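You operate a simulated robot arm through the tools that you are given. There is no shell and no other tool.

Carry out the task below with a simulated robot arm. There is one attempt and no reset: what you move stays moved.

JOB
Clear the two faults that the screen names, then measure and save.
Fine: use the control box; one measurement.

Only the result counts: the job must be done as asked and must still hold three seconds after the hand-in. Knocking over, shifting, dropping, spilling or breaking anything else fails it.

ROBOT AND FRAMES
A 7-joint arm with a fingered hand, fixed in place. Base frame: the origin is on the floor under the middle of its stand, x ahead of it, y to its left, z up. Readings come in mm, rad, newtons and seconds.
It reaches about 1333 mm from its shoulder. Its first joint turns from -1.204 to 3.002 rad. Payload 5 kg.
The TCP is the grasp point between the finger pads, 32 mm short of the fingertips. In the tool frame z runs along the fingers and y along their closing line. The gripper opens to 160 mm; its body begins 89 mm behind the TCP. The gripper is a hand of 3 fingers: y runs from the thumb to the fingers, the wrist lies at [0, 0, -252] in the tool frame, and closing takes about 1.5 s.
Orientation is that of the tool frame in the base frame, as [roll, pitch, yaw] about the fixed x, y, z axes, in that order (R = Rz(yaw) Ry(pitch) Rx(roll)). With the fingers straight down and closing along the base's y, the tool's x points along the base's -x, its y along +y and its z along -z.

CONTROLS
- The arm moves only by the tool apply_moves. Its argument "steps" is a list of rows, each an object (a shift or turn left out is 0, a gripper value left out holds the last) with "linear": the shift along the tool's x, y, z in mm, a list of three; "rotation": the turn, a rotation vector about the tool's x, y, z in rad, a list of three; "grip": the finger opening in mm, from 0 to 160. In form: [{"linear": [dx, dy, dz], "rotation": [rx, ry, rz], "grip": grip}, ...]. A call has 1 to 20 rows; each row is the pose to reach, as a shift and turn from the pose commanded when the call began, along the tool's axes at that moment. A row lasts 0.2 s, in which the tool goes at most 50 mm and 0.15 rad; a call with a longer step from one row to the next is refused whole, and so is a gripper value outside its range. Where a pose cannot be reached the arm comes as near as it can. A force on the tool above 40 N (or 10 N above the force at the start of the call, whichever is more), or a blocked arm, ends the call early, and 0.2 s more pass. The fingers move at their own pace (about 108 mm/s each) and stop on an object; they squeeze with about 23 N. The grip force told is the motor's: it shows also when the fingers shut on nothing. Time passes only in rows, and 0.2 s behind the last, so rows that repeat a pose let the fingers close. The reply holds the time, the measured pose of the TCP, the force on the tool along the base axes, the opening and the grip force, in the units named above and with some noise, with the torque about the TCP (base axes, N m) and any sound that the robot's microphone picked up.
- Cameras (640 x 400 px; columns grow to the right, rows downward): "scene" is fixed at [398.3, -651.4, 1414.2]; the picture's right is [0.60, -0.80, 0.00], its down [-0.58, -0.44, -0.69] and it looks along [0.55, 0.41, -0.73] (base axes); focal length 214 px, centre (320, 200). "wrist" rides on the gripper at [65, -4, -116] in the tool frame; the picture's right is [0.06, 1.00, 0.00], its down [-0.87, 0.05, -0.49] and it looks along [-0.49, 0.03, 0.87] (tool axes); focal length 261 px, centre (320, 200). There is no depth. A picture from a camera that has moved, and an enlarged one, comes with that camera's place and axes in the base frame and with its lens.
- grab_frame(camera): a new picture of that camera. It takes no simulated time.
- raise_lower(by): slides the trunk up (or, below 0, down) by that many mm; the arm rides with it, the base frame stays. It gives what a move gives, with no picture.
- set_grasp(shape): the hand has 3 fingers and takes this shape, open, in about a second: jaw (thumb against the fingers, like two jaws); tri (thumb and two fingers); tip (a fingertip pinch); poke (one finger out to press); point (the index stretched); flat (the hand flat); cup (the hand cupped); fist (a fist). The gripper value then closes the fingers along that shape, each until it touches; the sizes above hold for jaw. It gives what a move gives, with no picture.
- close_up(camera, box): a new picture of the part [left, top, right, bottom] of that camera's present view, enlarged. It takes no simulated time.
- close_job(): hands the job in; it is judged then, once.

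Places have to be worked out from the pictures, the camera data and where the tool is seen. Open the gripper and draw the arm clear of the work before you hand the job in, unless the task says otherwise.

The tools are called after ">>>" as a command line: name --argument value ..., lists and objects as JSON in quotes. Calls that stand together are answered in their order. apply_moves: Moves the arm, as the interface text tells. Its arguments: {"type":"object","properties":{"steps":{"type":"array","items":{"type":"object","properties":{"linear":{"type":"array","items":{"type":"number"}},"rotation":{"type":"array","items":{"type":"number"}},"grip":{"type":"number"}}}}},"required":["steps"]} The other tools are called the same way: raise_lower (by) moves the trunk up or down; set_grasp (shape) gives the hand a shape; grab_frame (camera) takes a picture; close_up (camera, box) takes an enlarged picture of a part of a camera's view; close_job () hands the job in.

At the start:

```text
clock: 0.0
ee_pos: [577.4, -106.5, 1244.6]
ee_rot: [-3.141, 0.0, 3.14]
contact_force: [-0.3, -0.6, 0.9]
wrist_torque: [-0.02, 0.03, 0.01]
opening: 160.1
grasp_force: 0.0
shape: jaw
trunk travel left (down, up): [-700.0, 240.0]
```

scene: 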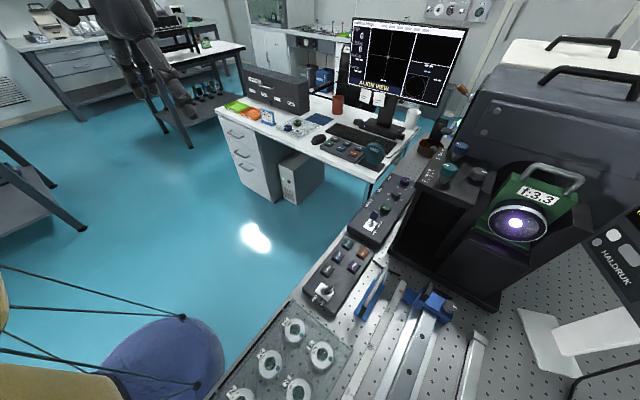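
wrist: 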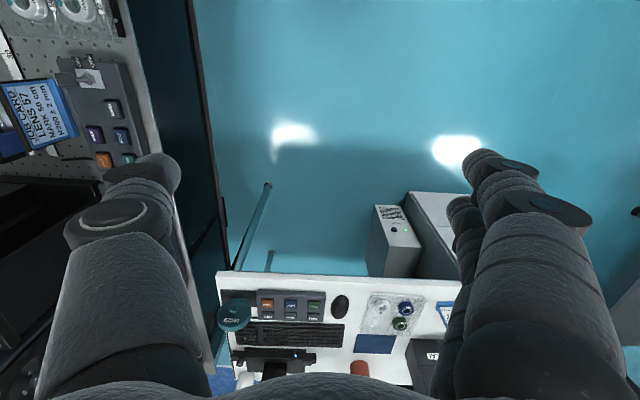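

I start by looking closely at the screen and the control boxes to learn what the faults are.

>>> close_up --camera "scene" --box '[330, 10, 480, 110]'

>>> close_up --camera "scene" --box '[290, 160, 430, 320]'

>>> close_up --camera "scene" --box '[220, 90, 460, 200]'

>>> close_up --camera "scene" --box '[400, 120, 640, 320]'

```text
4.00 times, centred on (405, 60) of scene
camera zoom: at [398.3, -651.4, 1414.2], right [0.6, -0.8, 0.0], down [-0.58, -0.44, -0.69], along [0.55, 0.41, -0.73], focal length 858 px, centre (-20, 760)
```

zoom: 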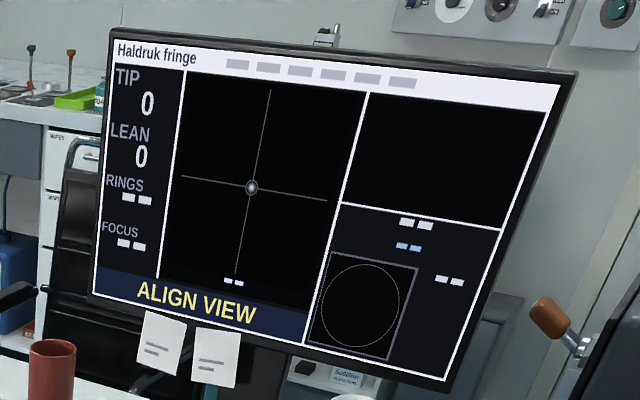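

```text
2.50 times, centred on (360, 240) of scene
camera zoom: at [398.3, -651.4, 1414.2], right [0.6, -0.8, 0.0], down [-0.58, -0.44, -0.69], along [0.55, 0.41, -0.73], focal length 536 px, centre (220, 100)
```

zoom: 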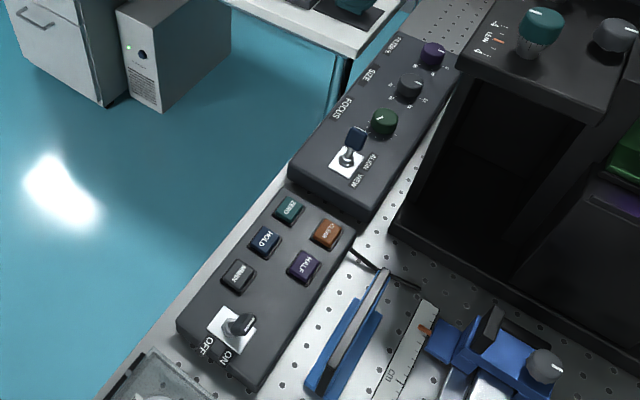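

```text
2.67 times, centred on (340, 145) of scene
camera zoom: at [398.3, -651.4, 1414.2], right [0.6, -0.8, 0.0], down [-0.58, -0.44, -0.69], along [0.55, 0.41, -0.73], focal length 572 px, centre (267, 347)
```

zoom: 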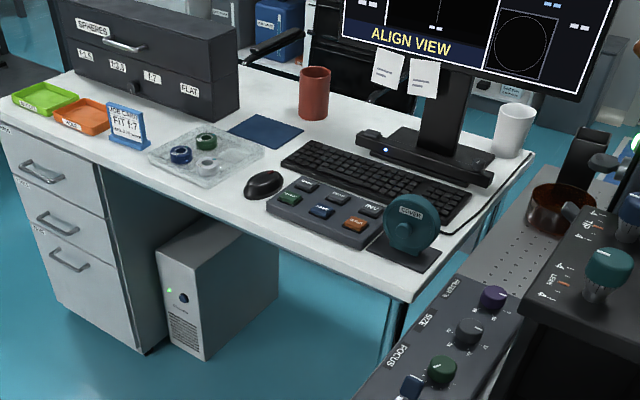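

```text
2.00 times, centred on (520, 220) of scene
camera zoom: at [398.3, -651.4, 1414.2], right [0.6, -0.8, 0.0], down [-0.58, -0.44, -0.69], along [0.55, 0.41, -0.73], focal length 429 px, centre (-80, 160)
```

zoom: 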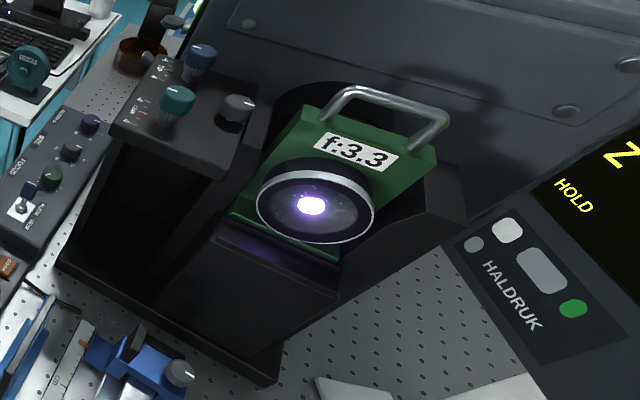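

The screen shows "ALIGN VIEW" for now. I look closer at the labels on the boxes and around the screen.

>>> close_up --camera "scene" --box '[350, 160, 420, 245]'

>>> close_up --camera "scene" --box '[300, 225, 380, 320]'

>>> close_up --camera "scene" --box '[310, 125, 400, 180]'

>>> close_up --camera "scene" --box '[410, 130, 500, 190]'

>>> close_up --camera "wrist" --box '[210, 270, 350, 390]'

>>> close_up --camera "wrist" --box '[0, 0, 180, 190]'

>>> close_up --camera "scene" --box '[570, 170, 640, 320]'

```text
4.71 times, centred on (385, 202) of scene
camera zoom: at [398.3, -651.4, 1414.2], right [0.6, -0.8, 0.0], down [-0.58, -0.44, -0.69], along [0.55, 0.41, -0.73], focal length 1009 px, centre (14, 188)
```

zoom: 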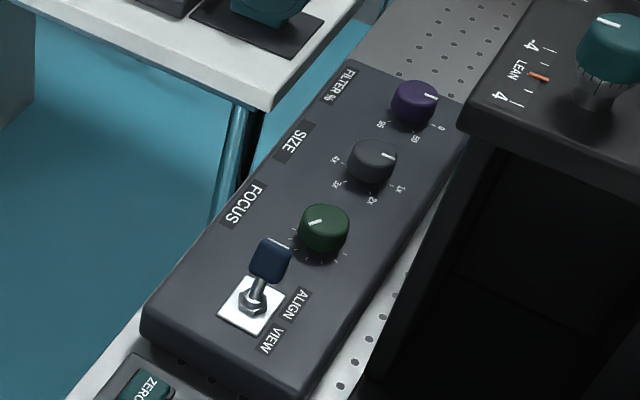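

```text
4.21 times, centred on (340, 272) of scene
camera zoom: at [398.3, -651.4, 1414.2], right [0.6, -0.8, 0.0], down [-0.58, -0.44, -0.69], along [0.55, 0.41, -0.73], focal length 903 px, centre (236, -105)
```

zoom: 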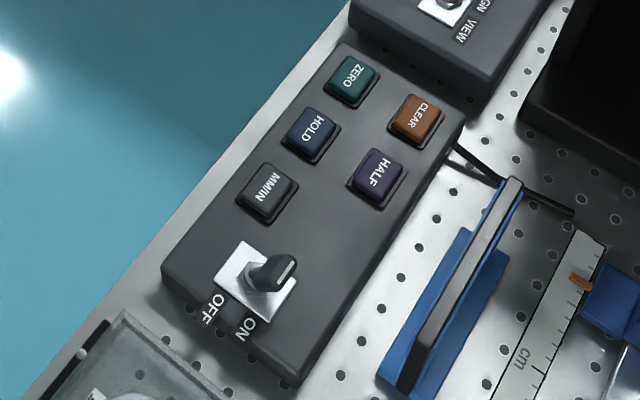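

```text
7.11 times, centred on (355, 152) of scene
camera zoom: at [398.3, -651.4, 1414.2], right [0.6, -0.8, 0.0], down [-0.58, -0.44, -0.69], along [0.55, 0.41, -0.73], focal length 1525 px, centre (71, 538)
```

zoom: 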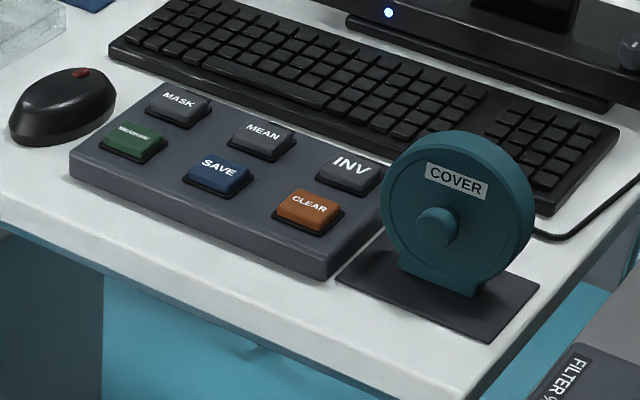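

```text
6.67 times, centred on (455, 160) of scene
camera zoom: at [398.3, -651.4, 1414.2], right [0.6, -0.8, 0.0], down [-0.58, -0.44, -0.69], along [0.55, 0.41, -0.73], focal length 1430 px, centre (-580, 467)
```

zoom: 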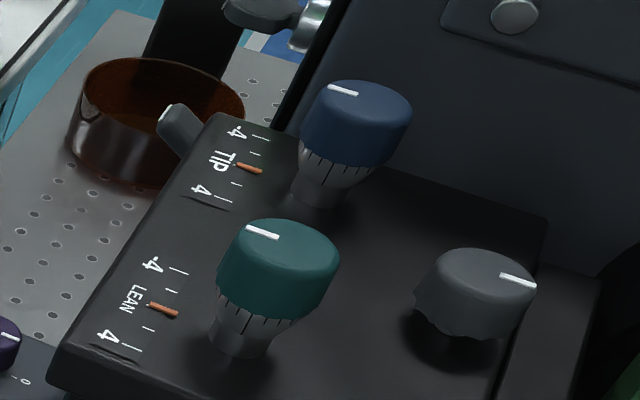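

```text
3.33 times, centred on (280, 330) of wrist
camera zoom: at [513.0, -109.8, 1360.2], right [-0.06, 1.0, 0.0], down [0.87, 0.05, 0.49], along [0.49, 0.03, -0.87], focal length 869 px, centre (453, -233)
```

zoom: 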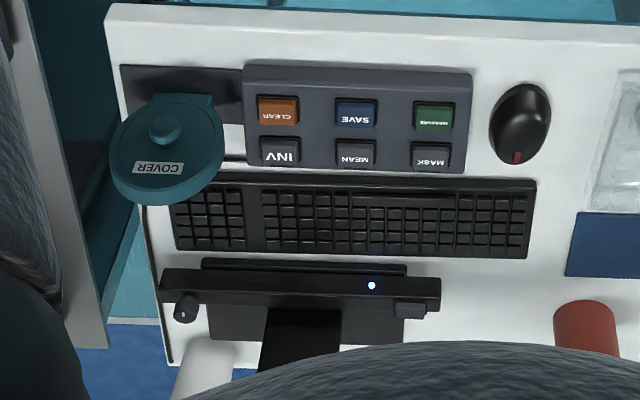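

```text
2.11 times, centred on (90, 95) of wrist
camera zoom: at [513.0, -109.8, 1360.2], right [-0.06, 1.0, 0.0], down [0.87, 0.05, 0.49], along [0.49, 0.03, -0.87], focal length 549 px, centre (804, 421)
```

zoom: 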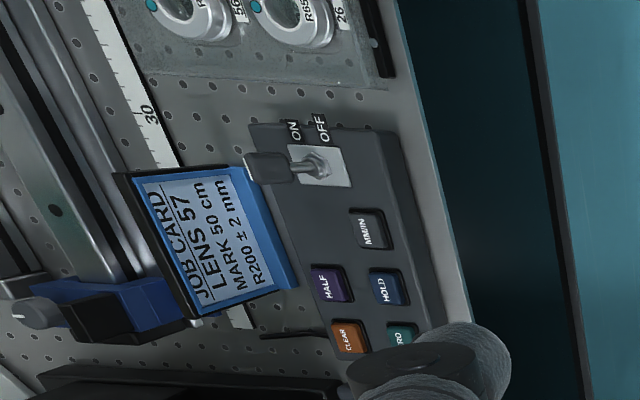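

```text
2.67 times, centred on (605, 245) of scene
camera zoom: at [398.3, -651.4, 1414.2], right [0.6, -0.8, 0.0], down [-0.58, -0.44, -0.69], along [0.55, 0.41, -0.73], focal length 572 px, centre (-440, 80)
```

zoom: 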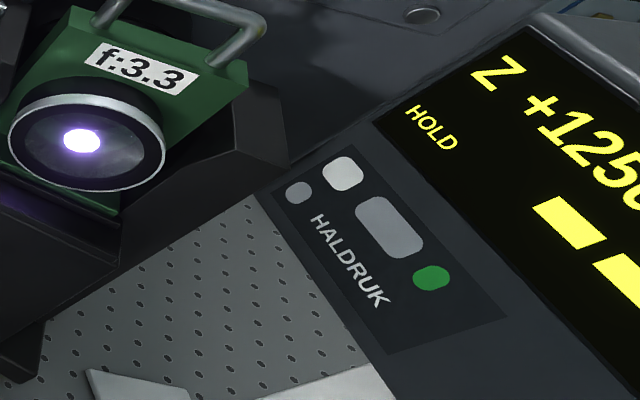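

The first box (ALIGN/VIEW toggle, FOCUS, SIZE, FILTER) is the optics control box, near (820–1080, -540, ~880), and the keypad with MEASURE/SAVE is near (1230, -90, 790). I put the hand in the poke shape in free space and look at it.

>>> set_grasp --shape "poke"

>>> grab_frame --camera "wrist"

>>> grab_frame --camera "scene"

```text
clock: 0.9
ee_pos: [577.3, -106.0, 1246.1]
ee_rot: [3.141, -0.001, 3.14]
contact_force: [0.6, 0.5, 0.5]
wrist_torque: [0.0, -0.03, 0.0]
opening: 0.0
grasp_force: 0.0
shape: poke
trunk travel left (down, up): [-700.0, 240.0]
```

```text
taken
camera wrist: at [513.0, -109.8, 1360.2], right [-0.06, 1.0, 0.0], down [0.87, 0.05, 0.49], along [0.49, 0.03, -0.87], focal length 261 px, centre (320, 200)
```

wrist: 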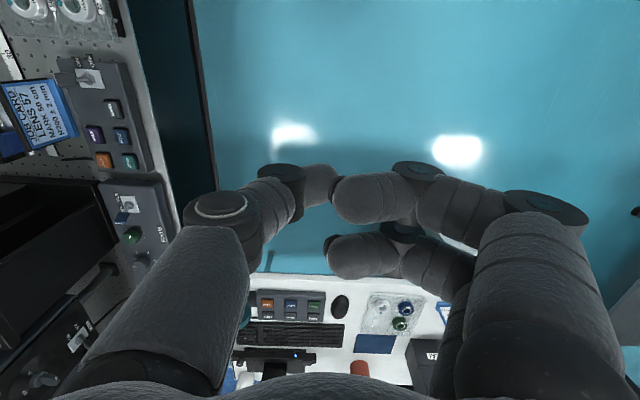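

```text
taken
```

scene: 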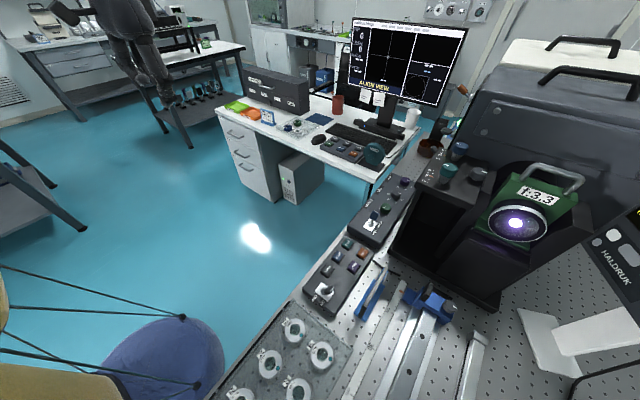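

I zoom in on the hand to see which finger sticks out in the poke shape.

>>> close_up --camera "scene" --box '[90, 0, 230, 140]'

>>> close_up --camera "wrist" --box '[180, 140, 600, 300]'

>>> close_up --camera "wrist" --box '[60, 170, 220, 340]'

```text
2.86 times, centred on (160, 70) of scene
camera zoom: at [398.3, -651.4, 1414.2], right [0.6, -0.8, 0.0], down [-0.58, -0.44, -0.69], along [0.55, 0.41, -0.73], focal length 613 px, centre (777, 571)
```

zoom: 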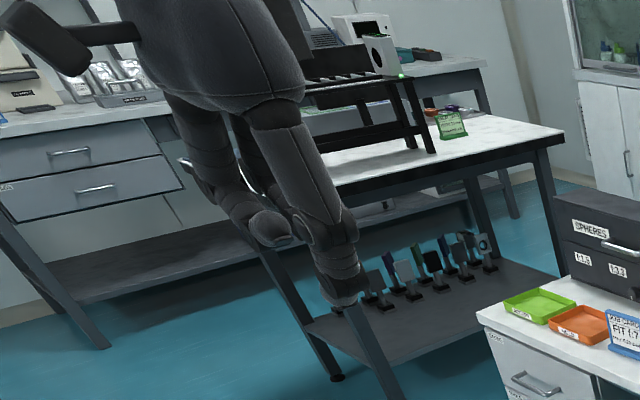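

```text
1.52 times, centred on (390, 220) of wrist
camera zoom: at [513.0, -109.8, 1360.2], right [-0.06, 1.0, 0.0], down [0.87, 0.05, 0.49], along [0.49, 0.03, -0.87], focal length 397 px, centre (213, 170)
```

zoom: 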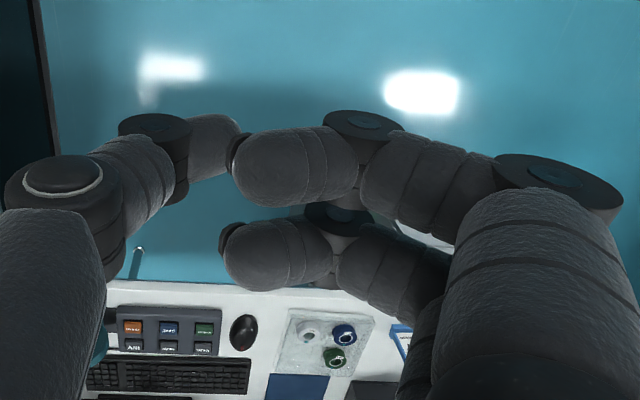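

```text
2.35 times, centred on (140, 255) of wrist
camera zoom: at [513.0, -109.8, 1360.2], right [-0.06, 1.0, 0.0], down [0.87, 0.05, 0.49], along [0.49, 0.03, -0.87], focal length 613 px, centre (744, 71)
```

zoom: 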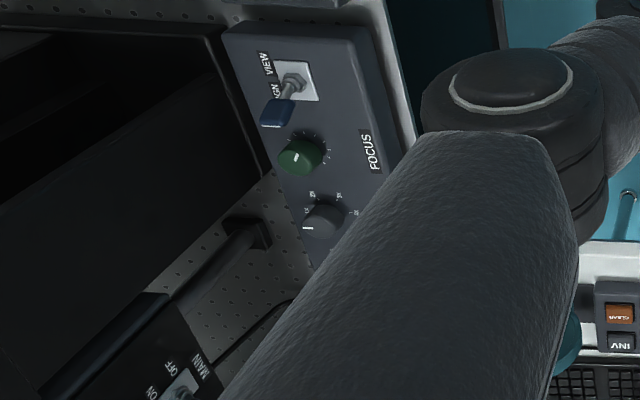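

In poke the thumb hangs down and its tip sits on the tool axis about 25–30 mm past the TCP. From both views the toggle pivot is near (839, -530, 847) with its lever leaning +x (ALIGN), and the knobs are near x = 922, 1008 and 1098. I move nearer, staying high, for a better look.

>>> apply_moves --steps '[{"linear": [-25, -35, 8]}, {"linear": [-50, -70, 16]}, {"linear": [-75, -105, 24]}, {"linear": [-100, -140, 32]}, {"linear": [-120, -175, 44]}, {"linear": [-140, -210, 56]}, {"linear": [-160, -245, 68]}, {"linear": [-175, -280, 80]}, {"linear": [-183, -320, 90]}]'

>>> grab_frame --camera "wrist"

>>> grab_frame --camera "scene"

```text
clock: 2.9
ee_pos: [761.4, -426.5, 1155.0]
ee_rot: [3.141, 0.0, 3.14]
contact_force: [-0.1, -0.6, -0.1]
wrist_torque: [0.03, 0.01, 0.01]
opening: 0.2
grasp_force: 0.0
shape: poke
trunk travel left (down, up): [-700.0, 240.0]
```

```text
taken
camera wrist: at [697.6, -430.8, 1269.7], right [-0.06, 1.0, 0.0], down [0.87, 0.05, 0.49], along [0.49, 0.03, -0.87], focal length 261 px, centre (320, 200)
```

wrist: 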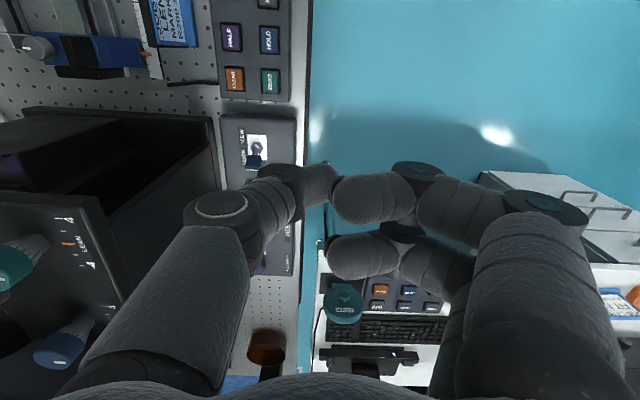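

```text
taken
```

scene: 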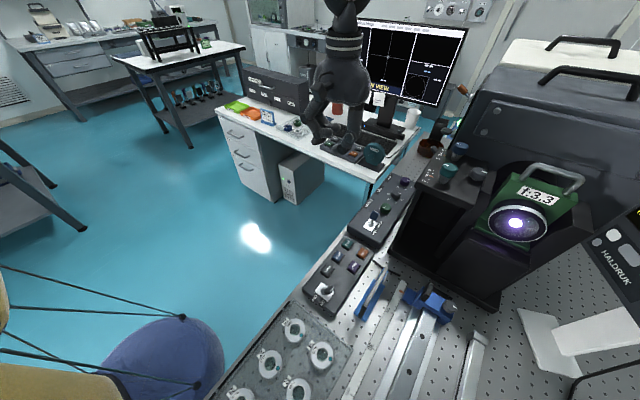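

The interferometer's LEAN/TIP panel is high (about z 1080, its edge at y ≈ -620), so the thumb side of the hand would come close to it. I turn the hand a quarter turn about its axis so the thumb–finger line runs along x, then lean it toward +y.

>>> apply_moves --steps '[{"rotation": [0, 0, 0.145]}, {"rotation": [0, 0, 0.29]}, {"rotation": [0, 0, 0.435]}, {"rotation": [0, 0, 0.58]}, {"rotation": [0, 0, 0.725]}, {"rotation": [0, 0, 0.87]}, {"rotation": [0, 0, 1.015]}, {"rotation": [0, 0, 1.16]}, {"rotation": [0, 0, 1.305]}, {"rotation": [0, 0, 1.45]}, {"rotation": [0, 0, 1.571]}, {"rotation": [0, 0, 1.571]}]'

```text
clock: 5.5
ee_pos: [759.8, -425.8, 1153.8]
ee_rot: [3.14, 0.0, 1.567]
contact_force: [0.1, 0.2, -0.4]
wrist_torque: [-0.01, -0.01, 0.02]
opening: 0.0
grasp_force: 0.1
shape: poke
trunk travel left (down, up): [-700.0, 240.0]
```

The quarter turn worked. I now lean the hand by 0.3 rad so the wrist moves toward +y, and look.

>>> apply_moves --steps '[{"rotation": [0, -0.1, 0]}, {"rotation": [0, -0.2, 0]}, {"rotation": [0, -0.3, 0]}, {"rotation": [0, -0.3, 0]}]'

>>> grab_frame --camera "wrist"

>>> close_up --camera "scene" --box '[260, 0, 500, 250]'

```text
clock: 6.5
ee_pos: [759.3, -425.5, 1154.7]
ee_rot: [3.141, 0.298, 1.567]
contact_force: [-0.5, 0.1, -0.8]
wrist_torque: [0.06, -0.03, 0.0]
opening: 0.0
grasp_force: 0.0
shape: poke
trunk travel left (down, up): [-700.0, 240.0]
```

```text
taken
camera wrist: at [756.9, -330.3, 1244.6], right [1.0, 0.06, -0.02], down [0.05, -0.69, 0.73], along [0.03, -0.73, -0.69], focal length 261 px, centre (320, 200)
```

wrist: 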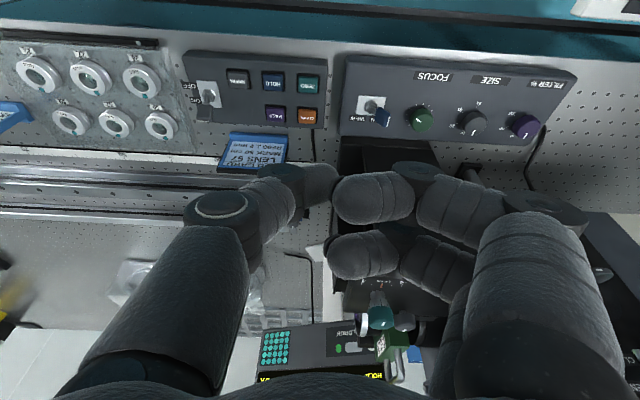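

```text
1.60 times, centred on (380, 125) of scene
camera zoom: at [398.3, -651.4, 1414.2], right [0.6, -0.8, 0.0], down [-0.58, -0.44, -0.69], along [0.55, 0.41, -0.73], focal length 343 px, centre (224, 320)
```

zoom: 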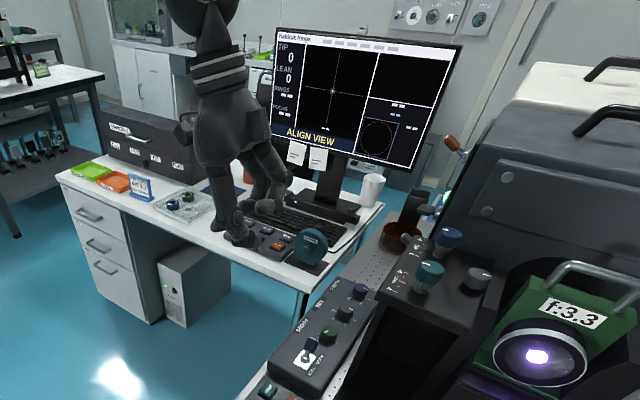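

The wrist view now shows the whole optics box. I enlarge it.

>>> close_up --camera "wrist" --box '[340, 50, 590, 150]'

>>> close_up --camera "wrist" --box '[320, 140, 460, 300]'

```text
2.56 times, centred on (465, 100) of wrist
camera zoom: at [756.9, -330.3, 1244.6], right [1.0, 0.06, -0.02], down [0.05, -0.69, 0.73], along [0.03, -0.73, -0.69], focal length 667 px, centre (-51, 456)
```

zoom: 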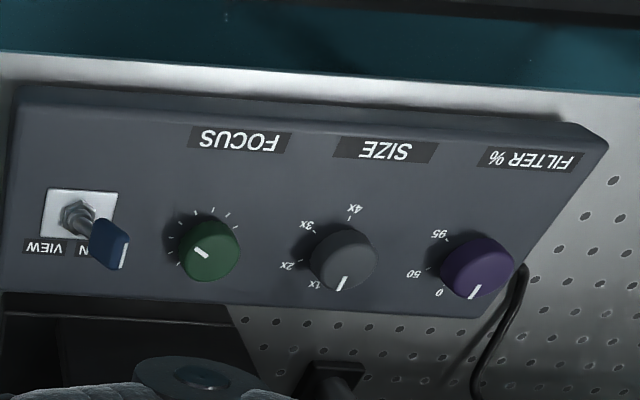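

```text
2.50 times, centred on (390, 220) of wrist
camera zoom: at [756.9, -330.3, 1244.6], right [1.0, 0.06, -0.02], down [0.05, -0.69, 0.73], along [0.03, -0.73, -0.69], focal length 652 px, centre (145, 150)
```

zoom: 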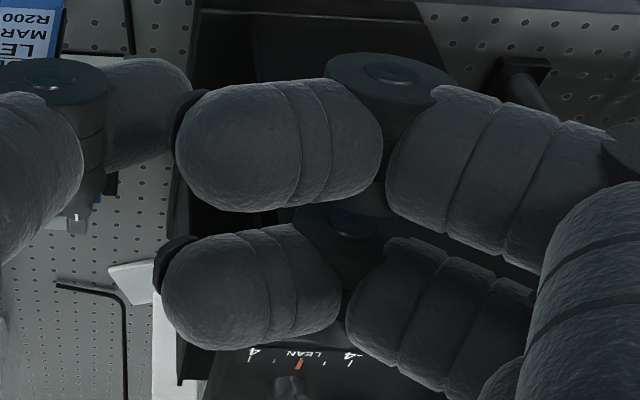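

The lever leans to +x (ALIGN), tip near (856, -525, 885), with the pivot near (840, -527, 847). I bring the finger to a point above and to the +x side of the lever, well above the knobs.

>>> apply_moves --steps '[{"linear": [-8, 20, 29]}, {"linear": [-16, 40, 59]}, {"linear": [-24, 61, 88]}, {"linear": [-32, 81, 118]}, {"linear": [-40, 101, 147]}, {"linear": [-48.7, 121.7, 176.8]}, {"linear": [-48.7, 121.7, 176.8]}]'

>>> grab_frame --camera "wrist"

>>> close_up --camera "scene" --box '[300, 80, 500, 280]'

```text
clock: 8.1
ee_pos: [879.4, -524.7, 999.9]
ee_rot: [3.14, 0.299, 1.569]
contact_force: [0.7, 0.3, 0.7]
wrist_torque: [-0.01, -0.01, 0.04]
opening: 0.0
grasp_force: 0.0
shape: poke
trunk travel left (down, up): [-700.0, 240.0]
```

```text
taken
camera wrist: at [876.5, -429.5, 1091.6], right [1.0, 0.06, -0.02], down [0.05, -0.69, 0.73], along [0.03, -0.73, -0.69], focal length 261 px, centre (320, 200)
```

wrist: 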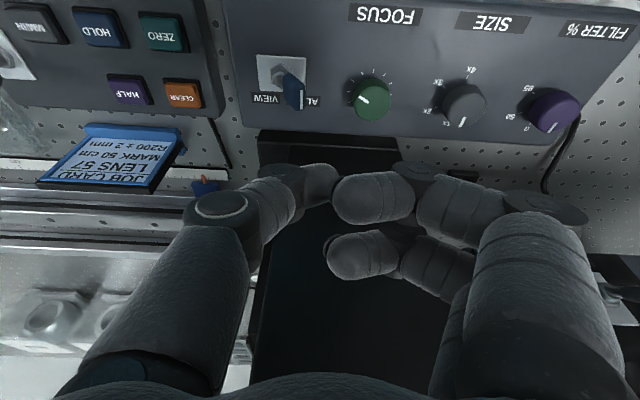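

```text
2.00 times, centred on (400, 180) of scene
camera zoom: at [398.3, -651.4, 1414.2], right [0.6, -0.8, 0.0], down [-0.58, -0.44, -0.69], along [0.55, 0.41, -0.73], focal length 429 px, centre (160, 240)
```

zoom: 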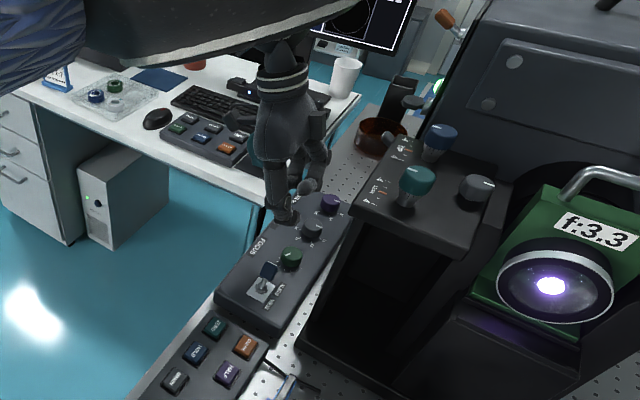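

Two views agree: fingertip now near (880, -533, 970), the lever paddle tip at about (857, -523, 888), and the FOCUS knob at (923, -534) with its top near 870. I go down to just beside the lever on its +x side.

>>> apply_moves --steps '[{"linear": [8, 1.5, 22]}, {"linear": [16, 3, 44]}, {"linear": [24, 4.6, 66]}, {"linear": [24, 4.6, 66]}]'

>>> grab_frame --camera "wrist"

>>> close_up --camera "scene" --box '[340, 140, 440, 250]'

```text
clock: 9.1
ee_pos: [887.7, -522.0, 931.2]
ee_rot: [3.139, 0.301, 1.569]
contact_force: [0.6, -0.1, 0.0]
wrist_torque: [0.0, 0.01, -0.02]
opening: 0.1
grasp_force: 0.0
shape: poke
trunk travel left (down, up): [-700.0, 240.0]
```

```text
taken
camera wrist: at [884.2, -426.6, 1020.8], right [1.0, 0.06, -0.02], down [0.05, -0.69, 0.73], along [0.03, -0.73, -0.69], focal length 261 px, centre (320, 200)
```

wrist: 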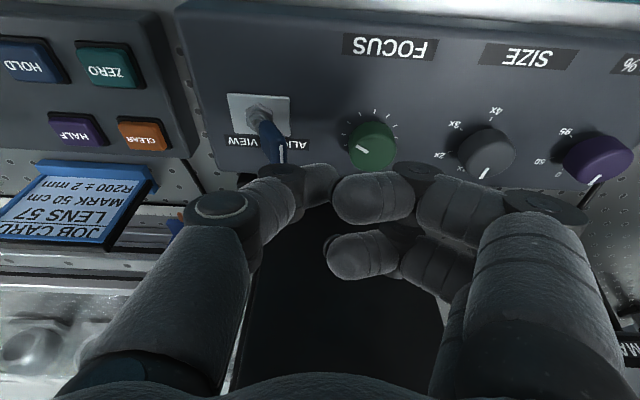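

```text
3.64 times, centred on (390, 195) of scene
camera zoom: at [398.3, -651.4, 1414.2], right [0.6, -0.8, 0.0], down [-0.58, -0.44, -0.69], along [0.55, 0.41, -0.73], focal length 780 px, centre (66, 218)
```

zoom: 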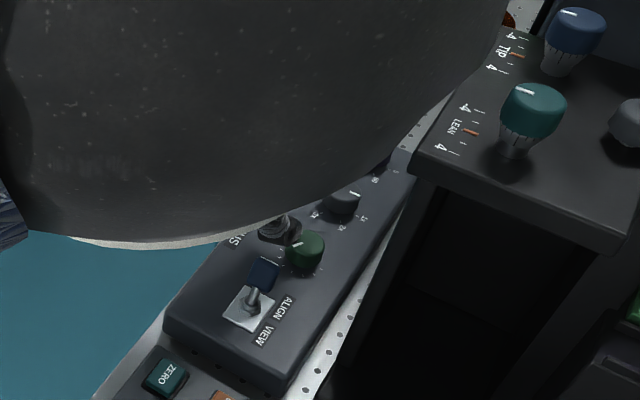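

The fingertip sits about 10 mm from the paddle's +x face (x ≈ 868) and clear of the FOCUS knob (edge x ≈ 908). I lower 25 mm and sweep -x to throw the lever to VIEW, then back off and lift.

>>> apply_moves --steps '[{"linear": [4, 0, 12]}, {"linear": [8.3, 0, 23.6]}, {"linear": [8.3, -8, 23.6]}, {"linear": [8.3, -16, 23.6]}, {"linear": [8.3, -24, 23.6]}, {"linear": [8.3, -32, 23.6]}, {"linear": [8.3, -39, 23.6]}, {"linear": [8.3, -45, 23.6]}, {"linear": [8.3, -45, 23.6]}]'

>>> grab_frame --camera "wrist"

>>> grab_frame --camera "scene"

```text
clock: 11.1
ee_pos: [841.4, -518.6, 906.1]
ee_rot: [3.141, 0.3, 1.57]
contact_force: [10.0, 2.8, 10.7]
wrist_torque: [0.05, 0.05, -0.01]
opening: 0.2
grasp_force: 0.1
shape: poke
trunk travel left (down, up): [-700.0, 240.0]
heard: click
```

```text
taken
camera wrist: at [838.3, -422.3, 996.8], right [1.0, 0.06, -0.02], down [0.05, -0.69, 0.73], along [0.03, -0.73, -0.69], focal length 261 px, centre (320, 200)
```

wrist: 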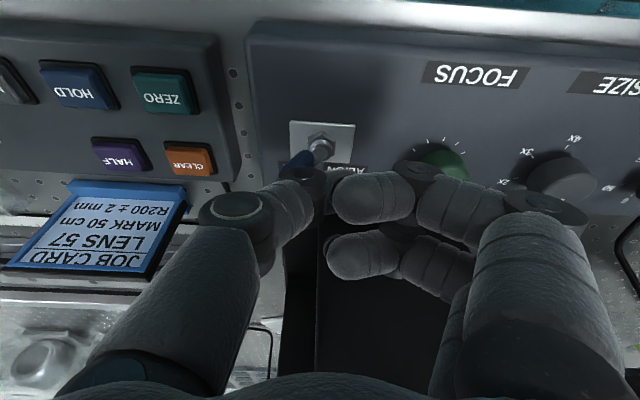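

```text
taken
```

scene: 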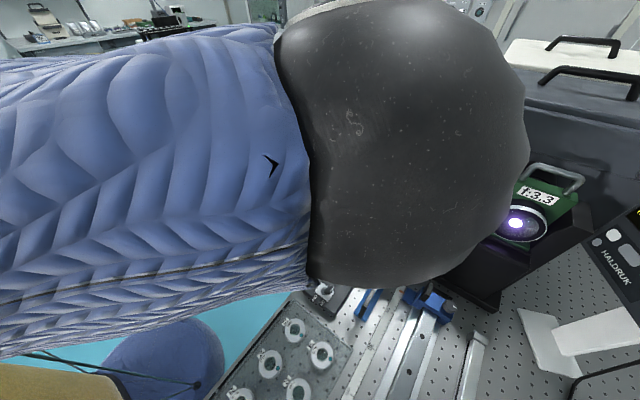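

A click was heard and the lever now leans to VIEW. I back off and lift, then draw the arm away so the scene camera sees the screen.

>>> apply_moves --steps '[{"linear": [0, 8, 0]}, {"linear": [-6, 10, -25]}, {"linear": [-12, 10, -60]}, {"linear": [-18, 10, -100]}, {"linear": [10, -20, -135]}, {"linear": [40, -60, -160]}, {"linear": [75, -90, -180]}, {"linear": [110, -110, -200]}, {"linear": [150, -120, -220]}, {"linear": [190, -120, -240]}, {"linear": [230, -120, -250]}, {"linear": [230, -120, -250]}]'

>>> grab_frame --camera "wrist"

>>> grab_frame --camera "scene"

```text
refused: row 5 steps farther than a row can; nothing moved
```

```text
taken
camera wrist: at [838.3, -422.3, 996.8], right [1.0, 0.06, -0.02], down [0.05, -0.69, 0.73], along [0.03, -0.73, -0.69], focal length 261 px, centre (320, 200)
```

wrist: 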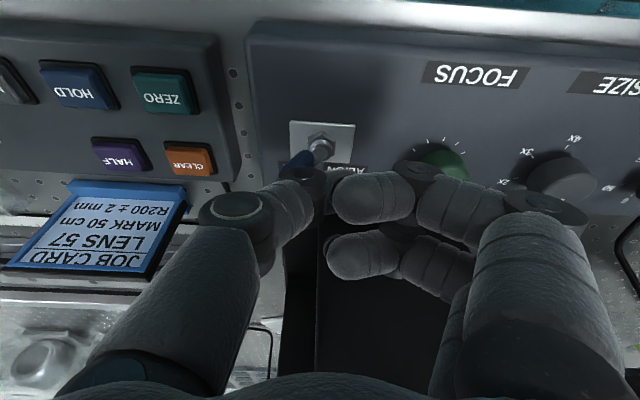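

```text
taken
```

scene: 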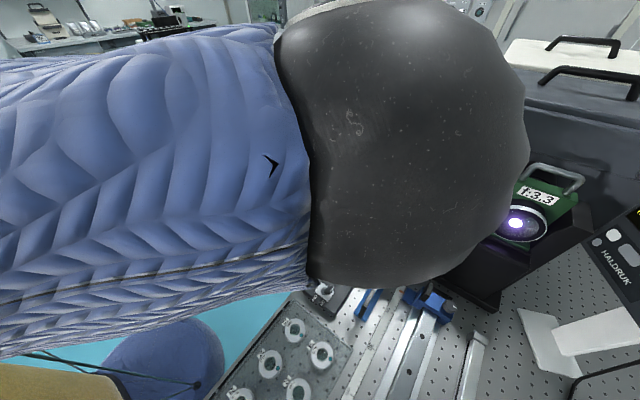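

The call was refused only because one step was too long; I send the same retreat in shorter steps.

>>> apply_moves --steps '[{"linear": [0, 8, 0]}, {"linear": [-6, 10, -20]}, {"linear": [-12, 10, -50]}, {"linear": [-15, 10, -85]}, {"linear": [5, -5, -115]}, {"linear": [30, -25, -140]}, {"linear": [55, -50, -160]}, {"linear": [80, -75, -180]}, {"linear": [110, -90, -200]}, {"linear": [145, -105, -215]}, {"linear": [180, -115, -230]}, {"linear": [215, -120, -240]}, {"linear": [250, -120, -250]}, {"linear": [250, -120, -250]}]'

>>> grab_frame --camera "wrist"

>>> grab_frame --camera "scene"

```text
clock: 14.1
ee_pos: [720.5, -206.5, 1074.2]
ee_rot: [-3.14, 0.299, 1.57]
contact_force: [-0.2, -0.1, -0.1]
wrist_torque: [0.03, 0.02, 0.0]
opening: 0.3
grasp_force: 0.1
shape: poke
trunk travel left (down, up): [-700.0, 240.0]
```

```text
taken
camera wrist: at [718.3, -110.7, 1164.8], right [1.0, 0.06, -0.02], down [0.05, -0.69, 0.73], along [0.03, -0.73, -0.69], focal length 261 px, centre (320, 200)
```

wrist: 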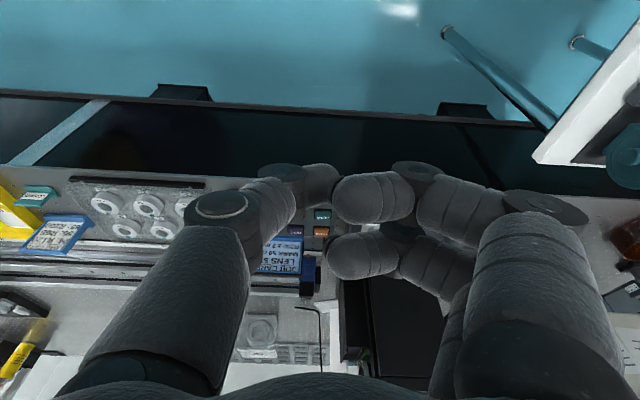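

```text
taken
```

scene: 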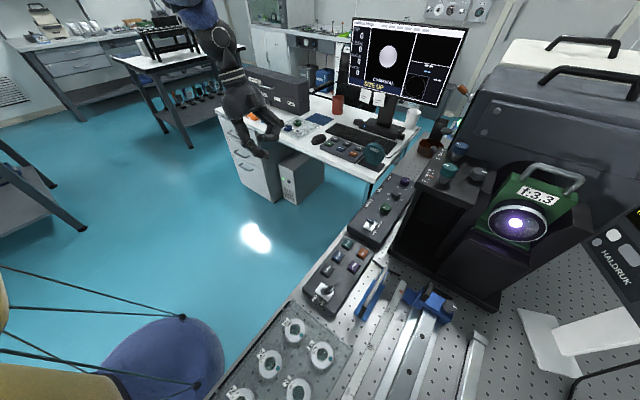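

The toggle is at VIEW and the screen changed. I zoom in on the screen to read the faults.

>>> close_up --camera "scene" --box '[340, 15, 470, 105]'

>>> close_up --camera "scene" --box '[350, 70, 400, 100]'

>>> close_up --camera "scene" --box '[350, 170, 420, 245]'

```text
4.44 times, centred on (405, 60) of scene
camera zoom: at [398.3, -651.4, 1414.2], right [0.6, -0.8, 0.0], down [-0.58, -0.44, -0.69], along [0.55, 0.41, -0.73], focal length 953 px, centre (-58, 822)
```

zoom: 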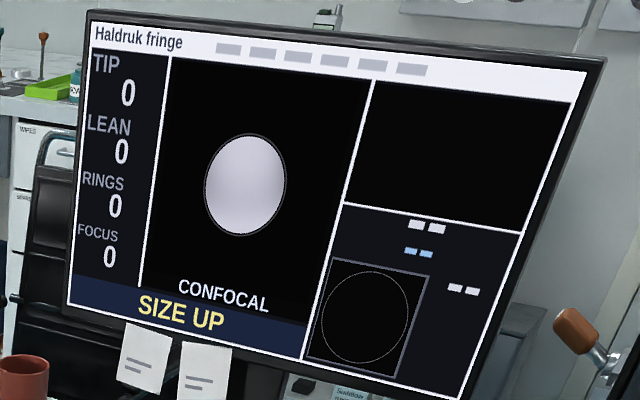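

```text
12.80 times, centred on (375, 85) of scene
camera zoom: at [398.3, -651.4, 1414.2], right [0.6, -0.8, 0.0], down [-0.58, -0.44, -0.69], along [0.55, 0.41, -0.73], focal length 2745 px, centre (-384, 1672)
```

zoom: 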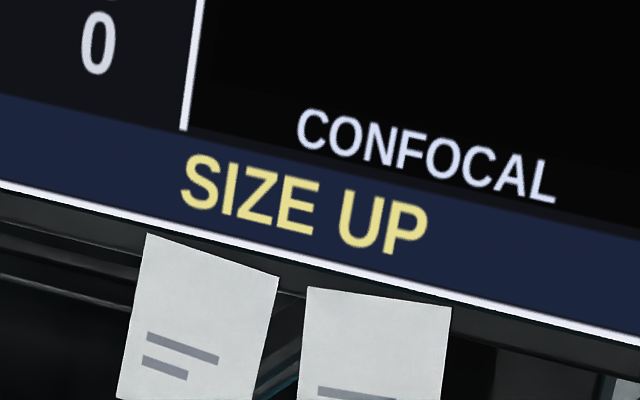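

```text
5.33 times, centred on (385, 208) of scene
camera zoom: at [398.3, -651.4, 1414.2], right [0.6, -0.8, 0.0], down [-0.58, -0.44, -0.69], along [0.55, 0.41, -0.73], focal length 1144 px, centre (-27, 160)
```

zoom: 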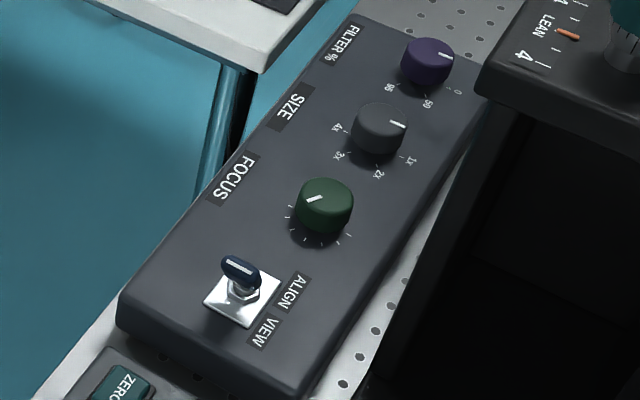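

VIEW is on and the next message is "SIZE UP": the SIZE knob (at about (1008, -540, 858)) stands at 1x and must be turned up, clockwise from above. I try the pinch shapes here in free space to choose one for the knob.

>>> set_grasp --shape "tri"

>>> grab_frame --camera "wrist"

>>> close_up --camera "scene" --box '[180, 30, 320, 180]'

```text
clock: 15.0
ee_pos: [721.0, -205.9, 1073.9]
ee_rot: [3.14, 0.301, 1.568]
contact_force: [-0.5, 0.6, -0.5]
wrist_torque: [-0.02, 0.02, 0.0]
opening: 159.7
grasp_force: 0.0
shape: tri
trunk travel left (down, up): [-700.0, 240.0]
```

```text
taken
camera wrist: at [718.5, -110.0, 1164.7], right [1.0, 0.06, -0.02], down [0.05, -0.69, 0.73], along [0.03, -0.73, -0.69], focal length 261 px, centre (320, 200)
```

wrist: 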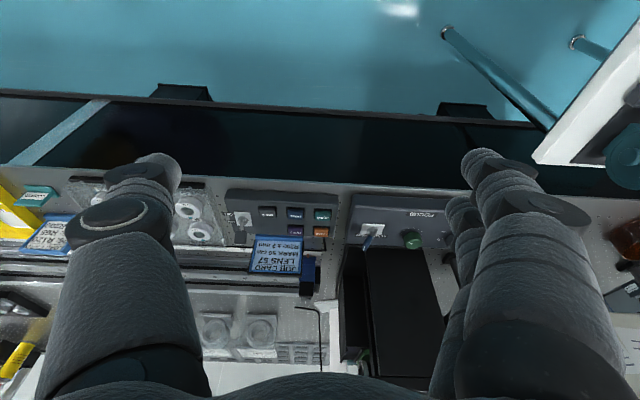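

```text
2.67 times, centred on (250, 105) of scene
camera zoom: at [398.3, -651.4, 1414.2], right [0.6, -0.8, 0.0], down [-0.58, -0.44, -0.69], along [0.55, 0.41, -0.73], focal length 572 px, centre (507, 453)
```

zoom: 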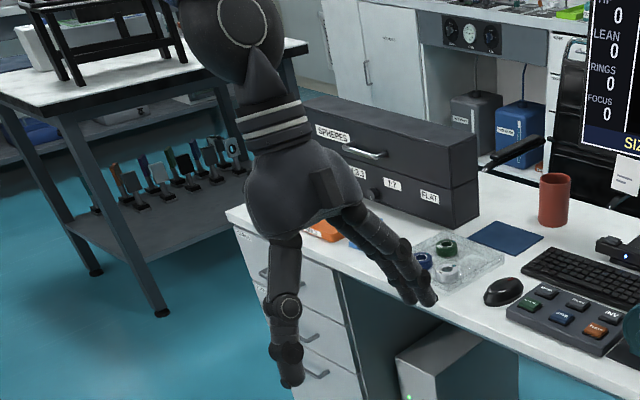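

I close this shape to about 40 mm in the air to see how the fingertips lie.

>>> apply_moves --steps '[{"grip": 40}, {"grip": 40}, {"grip": 40}, {"grip": 40}, {"grip": 40}]'

>>> grab_frame --camera "wrist"

>>> set_grasp --shape "tip"

>>> grab_frame --camera "wrist"

>>> apply_moves --steps '[{"grip": 40}, {"grip": 40}, {"grip": 40}, {"grip": 40}, {"grip": 40}]'

>>> grab_frame --camera "wrist"

>>> close_up --camera "scene" --box '[180, 30, 320, 180]'

```text
clock: 16.2
ee_pos: [721.3, -205.8, 1074.5]
ee_rot: [3.141, 0.299, 1.569]
contact_force: [0.9, 0.5, -0.7]
wrist_torque: [0.0, 0.0, 0.01]
opening: 40.3
grasp_force: 0.1
shape: tri
trunk travel left (down, up): [-700.0, 240.0]
```

```text
taken
camera wrist: at [718.5, -109.8, 1164.7], right [1.0, 0.06, -0.02], down [0.05, -0.69, 0.73], along [0.03, -0.73, -0.69], focal length 261 px, centre (320, 200)
```

wrist: 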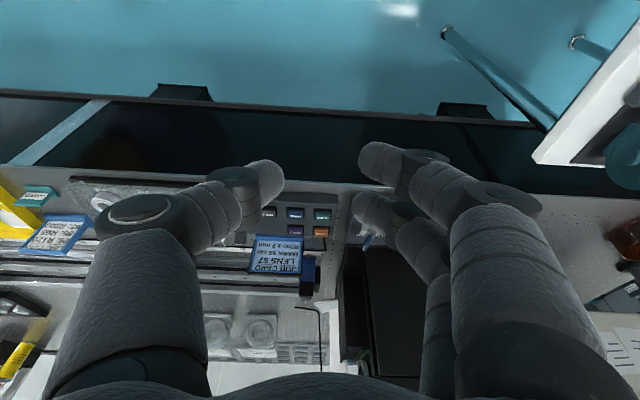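

```text
clock: 17.1
ee_pos: [721.4, -204.6, 1073.3]
ee_rot: [3.14, 0.299, 1.571]
contact_force: [-0.7, 0.3, 0.0]
wrist_torque: [0.0, 0.01, -0.02]
opening: 159.9
grasp_force: 0.1
shape: tip
trunk travel left (down, up): [-700.0, 240.0]
```

```text
taken
camera wrist: at [718.5, -109.8, 1164.7], right [1.0, 0.06, -0.02], down [0.05, -0.69, 0.73], along [0.03, -0.73, -0.69], focal length 261 px, centre (320, 200)
```

wrist: 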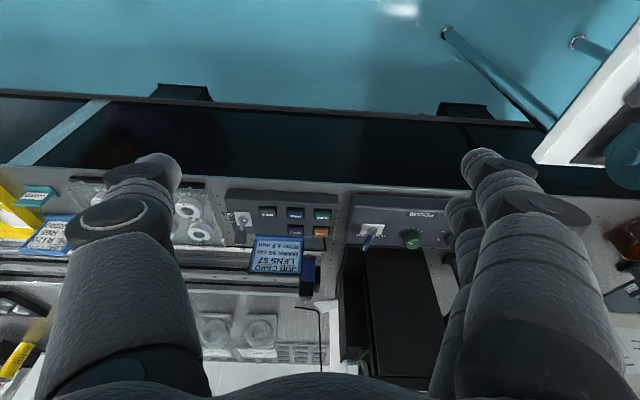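

```text
clock: 18.3
ee_pos: [722.1, -205.3, 1072.9]
ee_rot: [3.141, 0.3, 1.57]
contact_force: [0.1, 0.9, 0.2]
wrist_torque: [0.0, -0.04, 0.03]
opening: 40.5
grasp_force: 0.0
shape: tip
trunk travel left (down, up): [-700.0, 240.0]
```

```text
taken
camera wrist: at [718.5, -109.8, 1164.7], right [1.0, 0.06, -0.02], down [0.05, -0.69, 0.73], along [0.03, -0.73, -0.69], focal length 261 px, centre (320, 200)
```

wrist: 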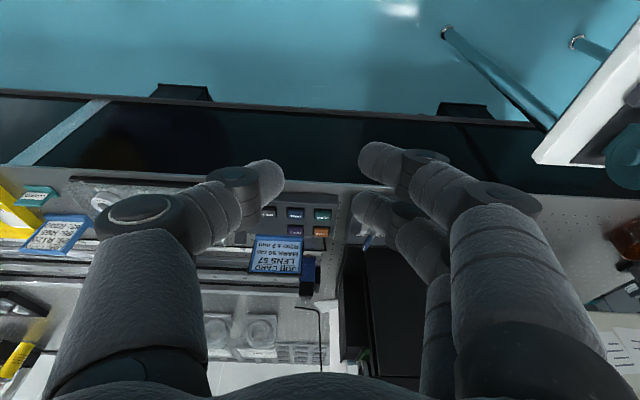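

```text
2.67 times, centred on (250, 105) of scene
camera zoom: at [398.3, -651.4, 1414.2], right [0.6, -0.8, 0.0], down [-0.58, -0.44, -0.69], along [0.55, 0.41, -0.73], focal length 572 px, centre (507, 453)
```

zoom: 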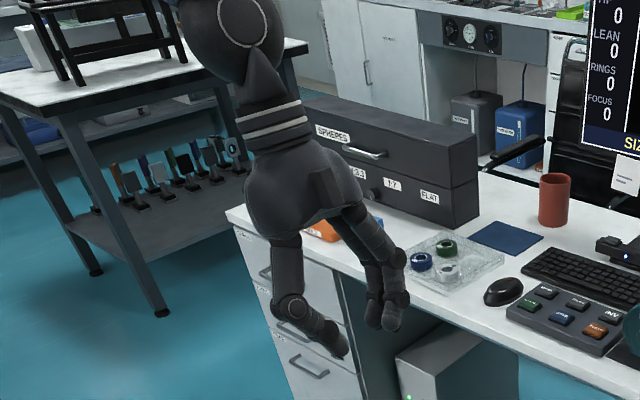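

The jaw, tri and tip shapes look alike: a thumb against two fingers about 30 mm apart, good for a 36 mm knob. I keep this shape, open to 80, and turn 30° counter-clockwise (seen from above) as a wind-up, so the turn can run ±30° and keep the knuckles off the wall at y ≈ -608.

>>> apply_moves --steps '[{"rotation": [-0.0387, 0, -0.1252], "grip": 80}, {"rotation": [-0.0774, 0, -0.2503], "grip": 80}, {"rotation": [-0.116, 0, -0.3755], "grip": 80}, {"rotation": [-0.1547, 0, -0.5006], "grip": 80}, {"rotation": [-0.1547, 0, -0.5006], "grip": 80}]'

```text
clock: 19.5
ee_pos: [721.5, -206.3, 1071.7]
ee_rot: [-3.14, 0.304, 2.094]
contact_force: [0.0, 0.0, 0.4]
wrist_torque: [-0.05, 0.0, -0.02]
opening: 79.2
grasp_force: 0.0
shape: tip
trunk travel left (down, up): [-700.0, 240.0]
```

The orientation is as planned (yaw 2.094, pitch 0.30). I travel to a hover above the SIZE knob.

>>> apply_moves --steps '[{"linear": [-37, 8, 23]}, {"linear": [-74, 16, 46]}, {"linear": [-111, 25, 69]}, {"linear": [-149, 33, 92]}, {"linear": [-186, 41, 115]}, {"linear": [-223, 50, 139]}, {"linear": [-260, 58, 163]}, {"linear": [-298, 66, 187]}, {"linear": [-335, 74, 211]}, {"linear": [-372, 83, 234]}, {"linear": [-372, 83, 234]}]'

>>> grab_frame --camera "wrist"

>>> grab_frame --camera "scene"

```text
clock: 21.9
ee_pos: [1003.1, -532.8, 957.6]
ee_rot: [-3.141, 0.3, 2.093]
contact_force: [0.6, 0.2, 1.3]
wrist_torque: [0.06, -0.01, 0.01]
opening: 79.7
grasp_force: 0.1
shape: tip
trunk travel left (down, up): [-700.0, 240.0]
```

```text
taken
camera wrist: at [953.0, -451.2, 1048.7], right [0.84, 0.55, -0.02], down [0.39, -0.57, 0.73], along [0.39, -0.61, -0.69], focal length 261 px, centre (320, 200)
```

wrist: 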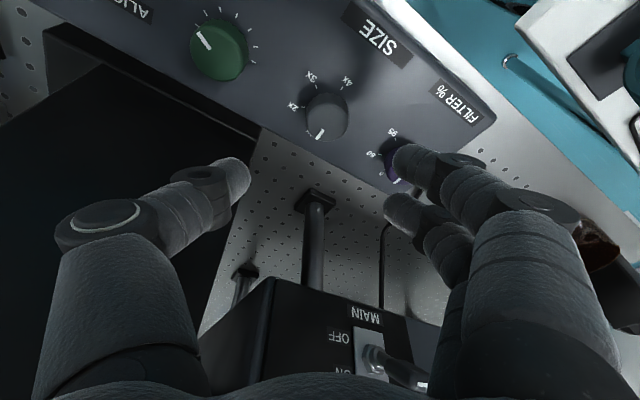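

```text
taken
```

scene: 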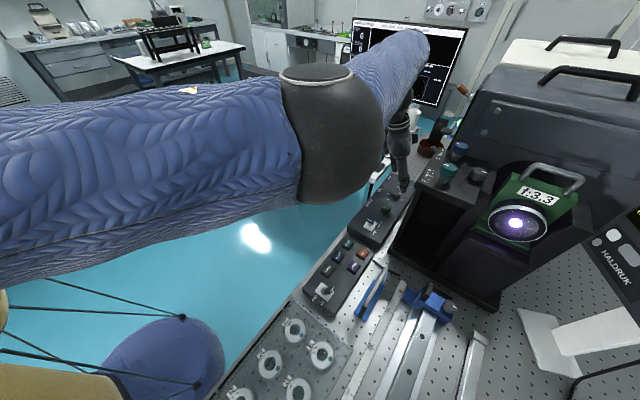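

The hover is good: SIZE knob top seen near (1007, -531, 870), about 31 mm across, pointer at 1x. I narrow the grip to 60 and come down part way around the knob.

>>> apply_moves --steps '[{"linear": [6, 1, 15], "grip": 60}, {"linear": [12, 2, 30], "grip": 60}, {"linear": [17.5, 2.6, 44], "grip": 60}, {"linear": [17.5, 2.6, 44], "grip": 60}]'

>>> grab_frame --camera "wrist"

>>> close_up --camera "scene" --box '[360, 150, 440, 230]'

```text
clock: 22.9
ee_pos: [1006.9, -529.4, 911.0]
ee_rot: [-3.14, 0.299, 2.093]
contact_force: [0.2, 0.4, 0.0]
wrist_torque: [0.03, 0.03, 0.02]
opening: 60.6
grasp_force: 0.0
shape: tip
trunk travel left (down, up): [-700.0, 240.0]
```

```text
taken
camera wrist: at [955.8, -448.6, 1000.8], right [0.84, 0.55, -0.02], down [0.39, -0.57, 0.73], along [0.39, -0.61, -0.69], focal length 261 px, centre (320, 200)
```

wrist: 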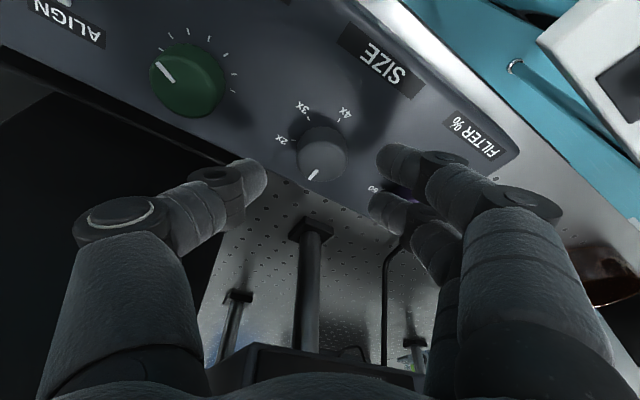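

```text
5.00 times, centred on (400, 190) of scene
camera zoom: at [398.3, -651.4, 1414.2], right [0.6, -0.8, 0.0], down [-0.58, -0.44, -0.69], along [0.55, 0.41, -0.73], focal length 1072 px, centre (-80, 250)
```

zoom: 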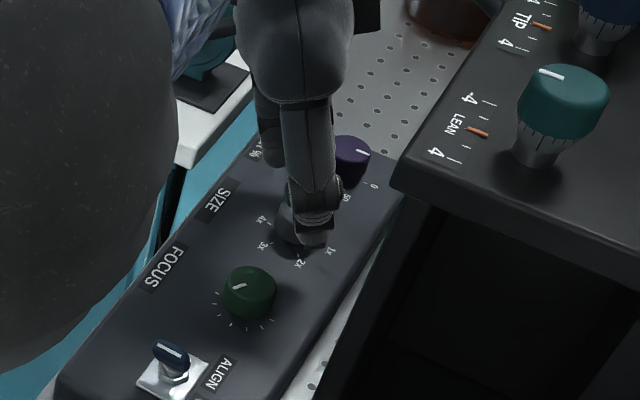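

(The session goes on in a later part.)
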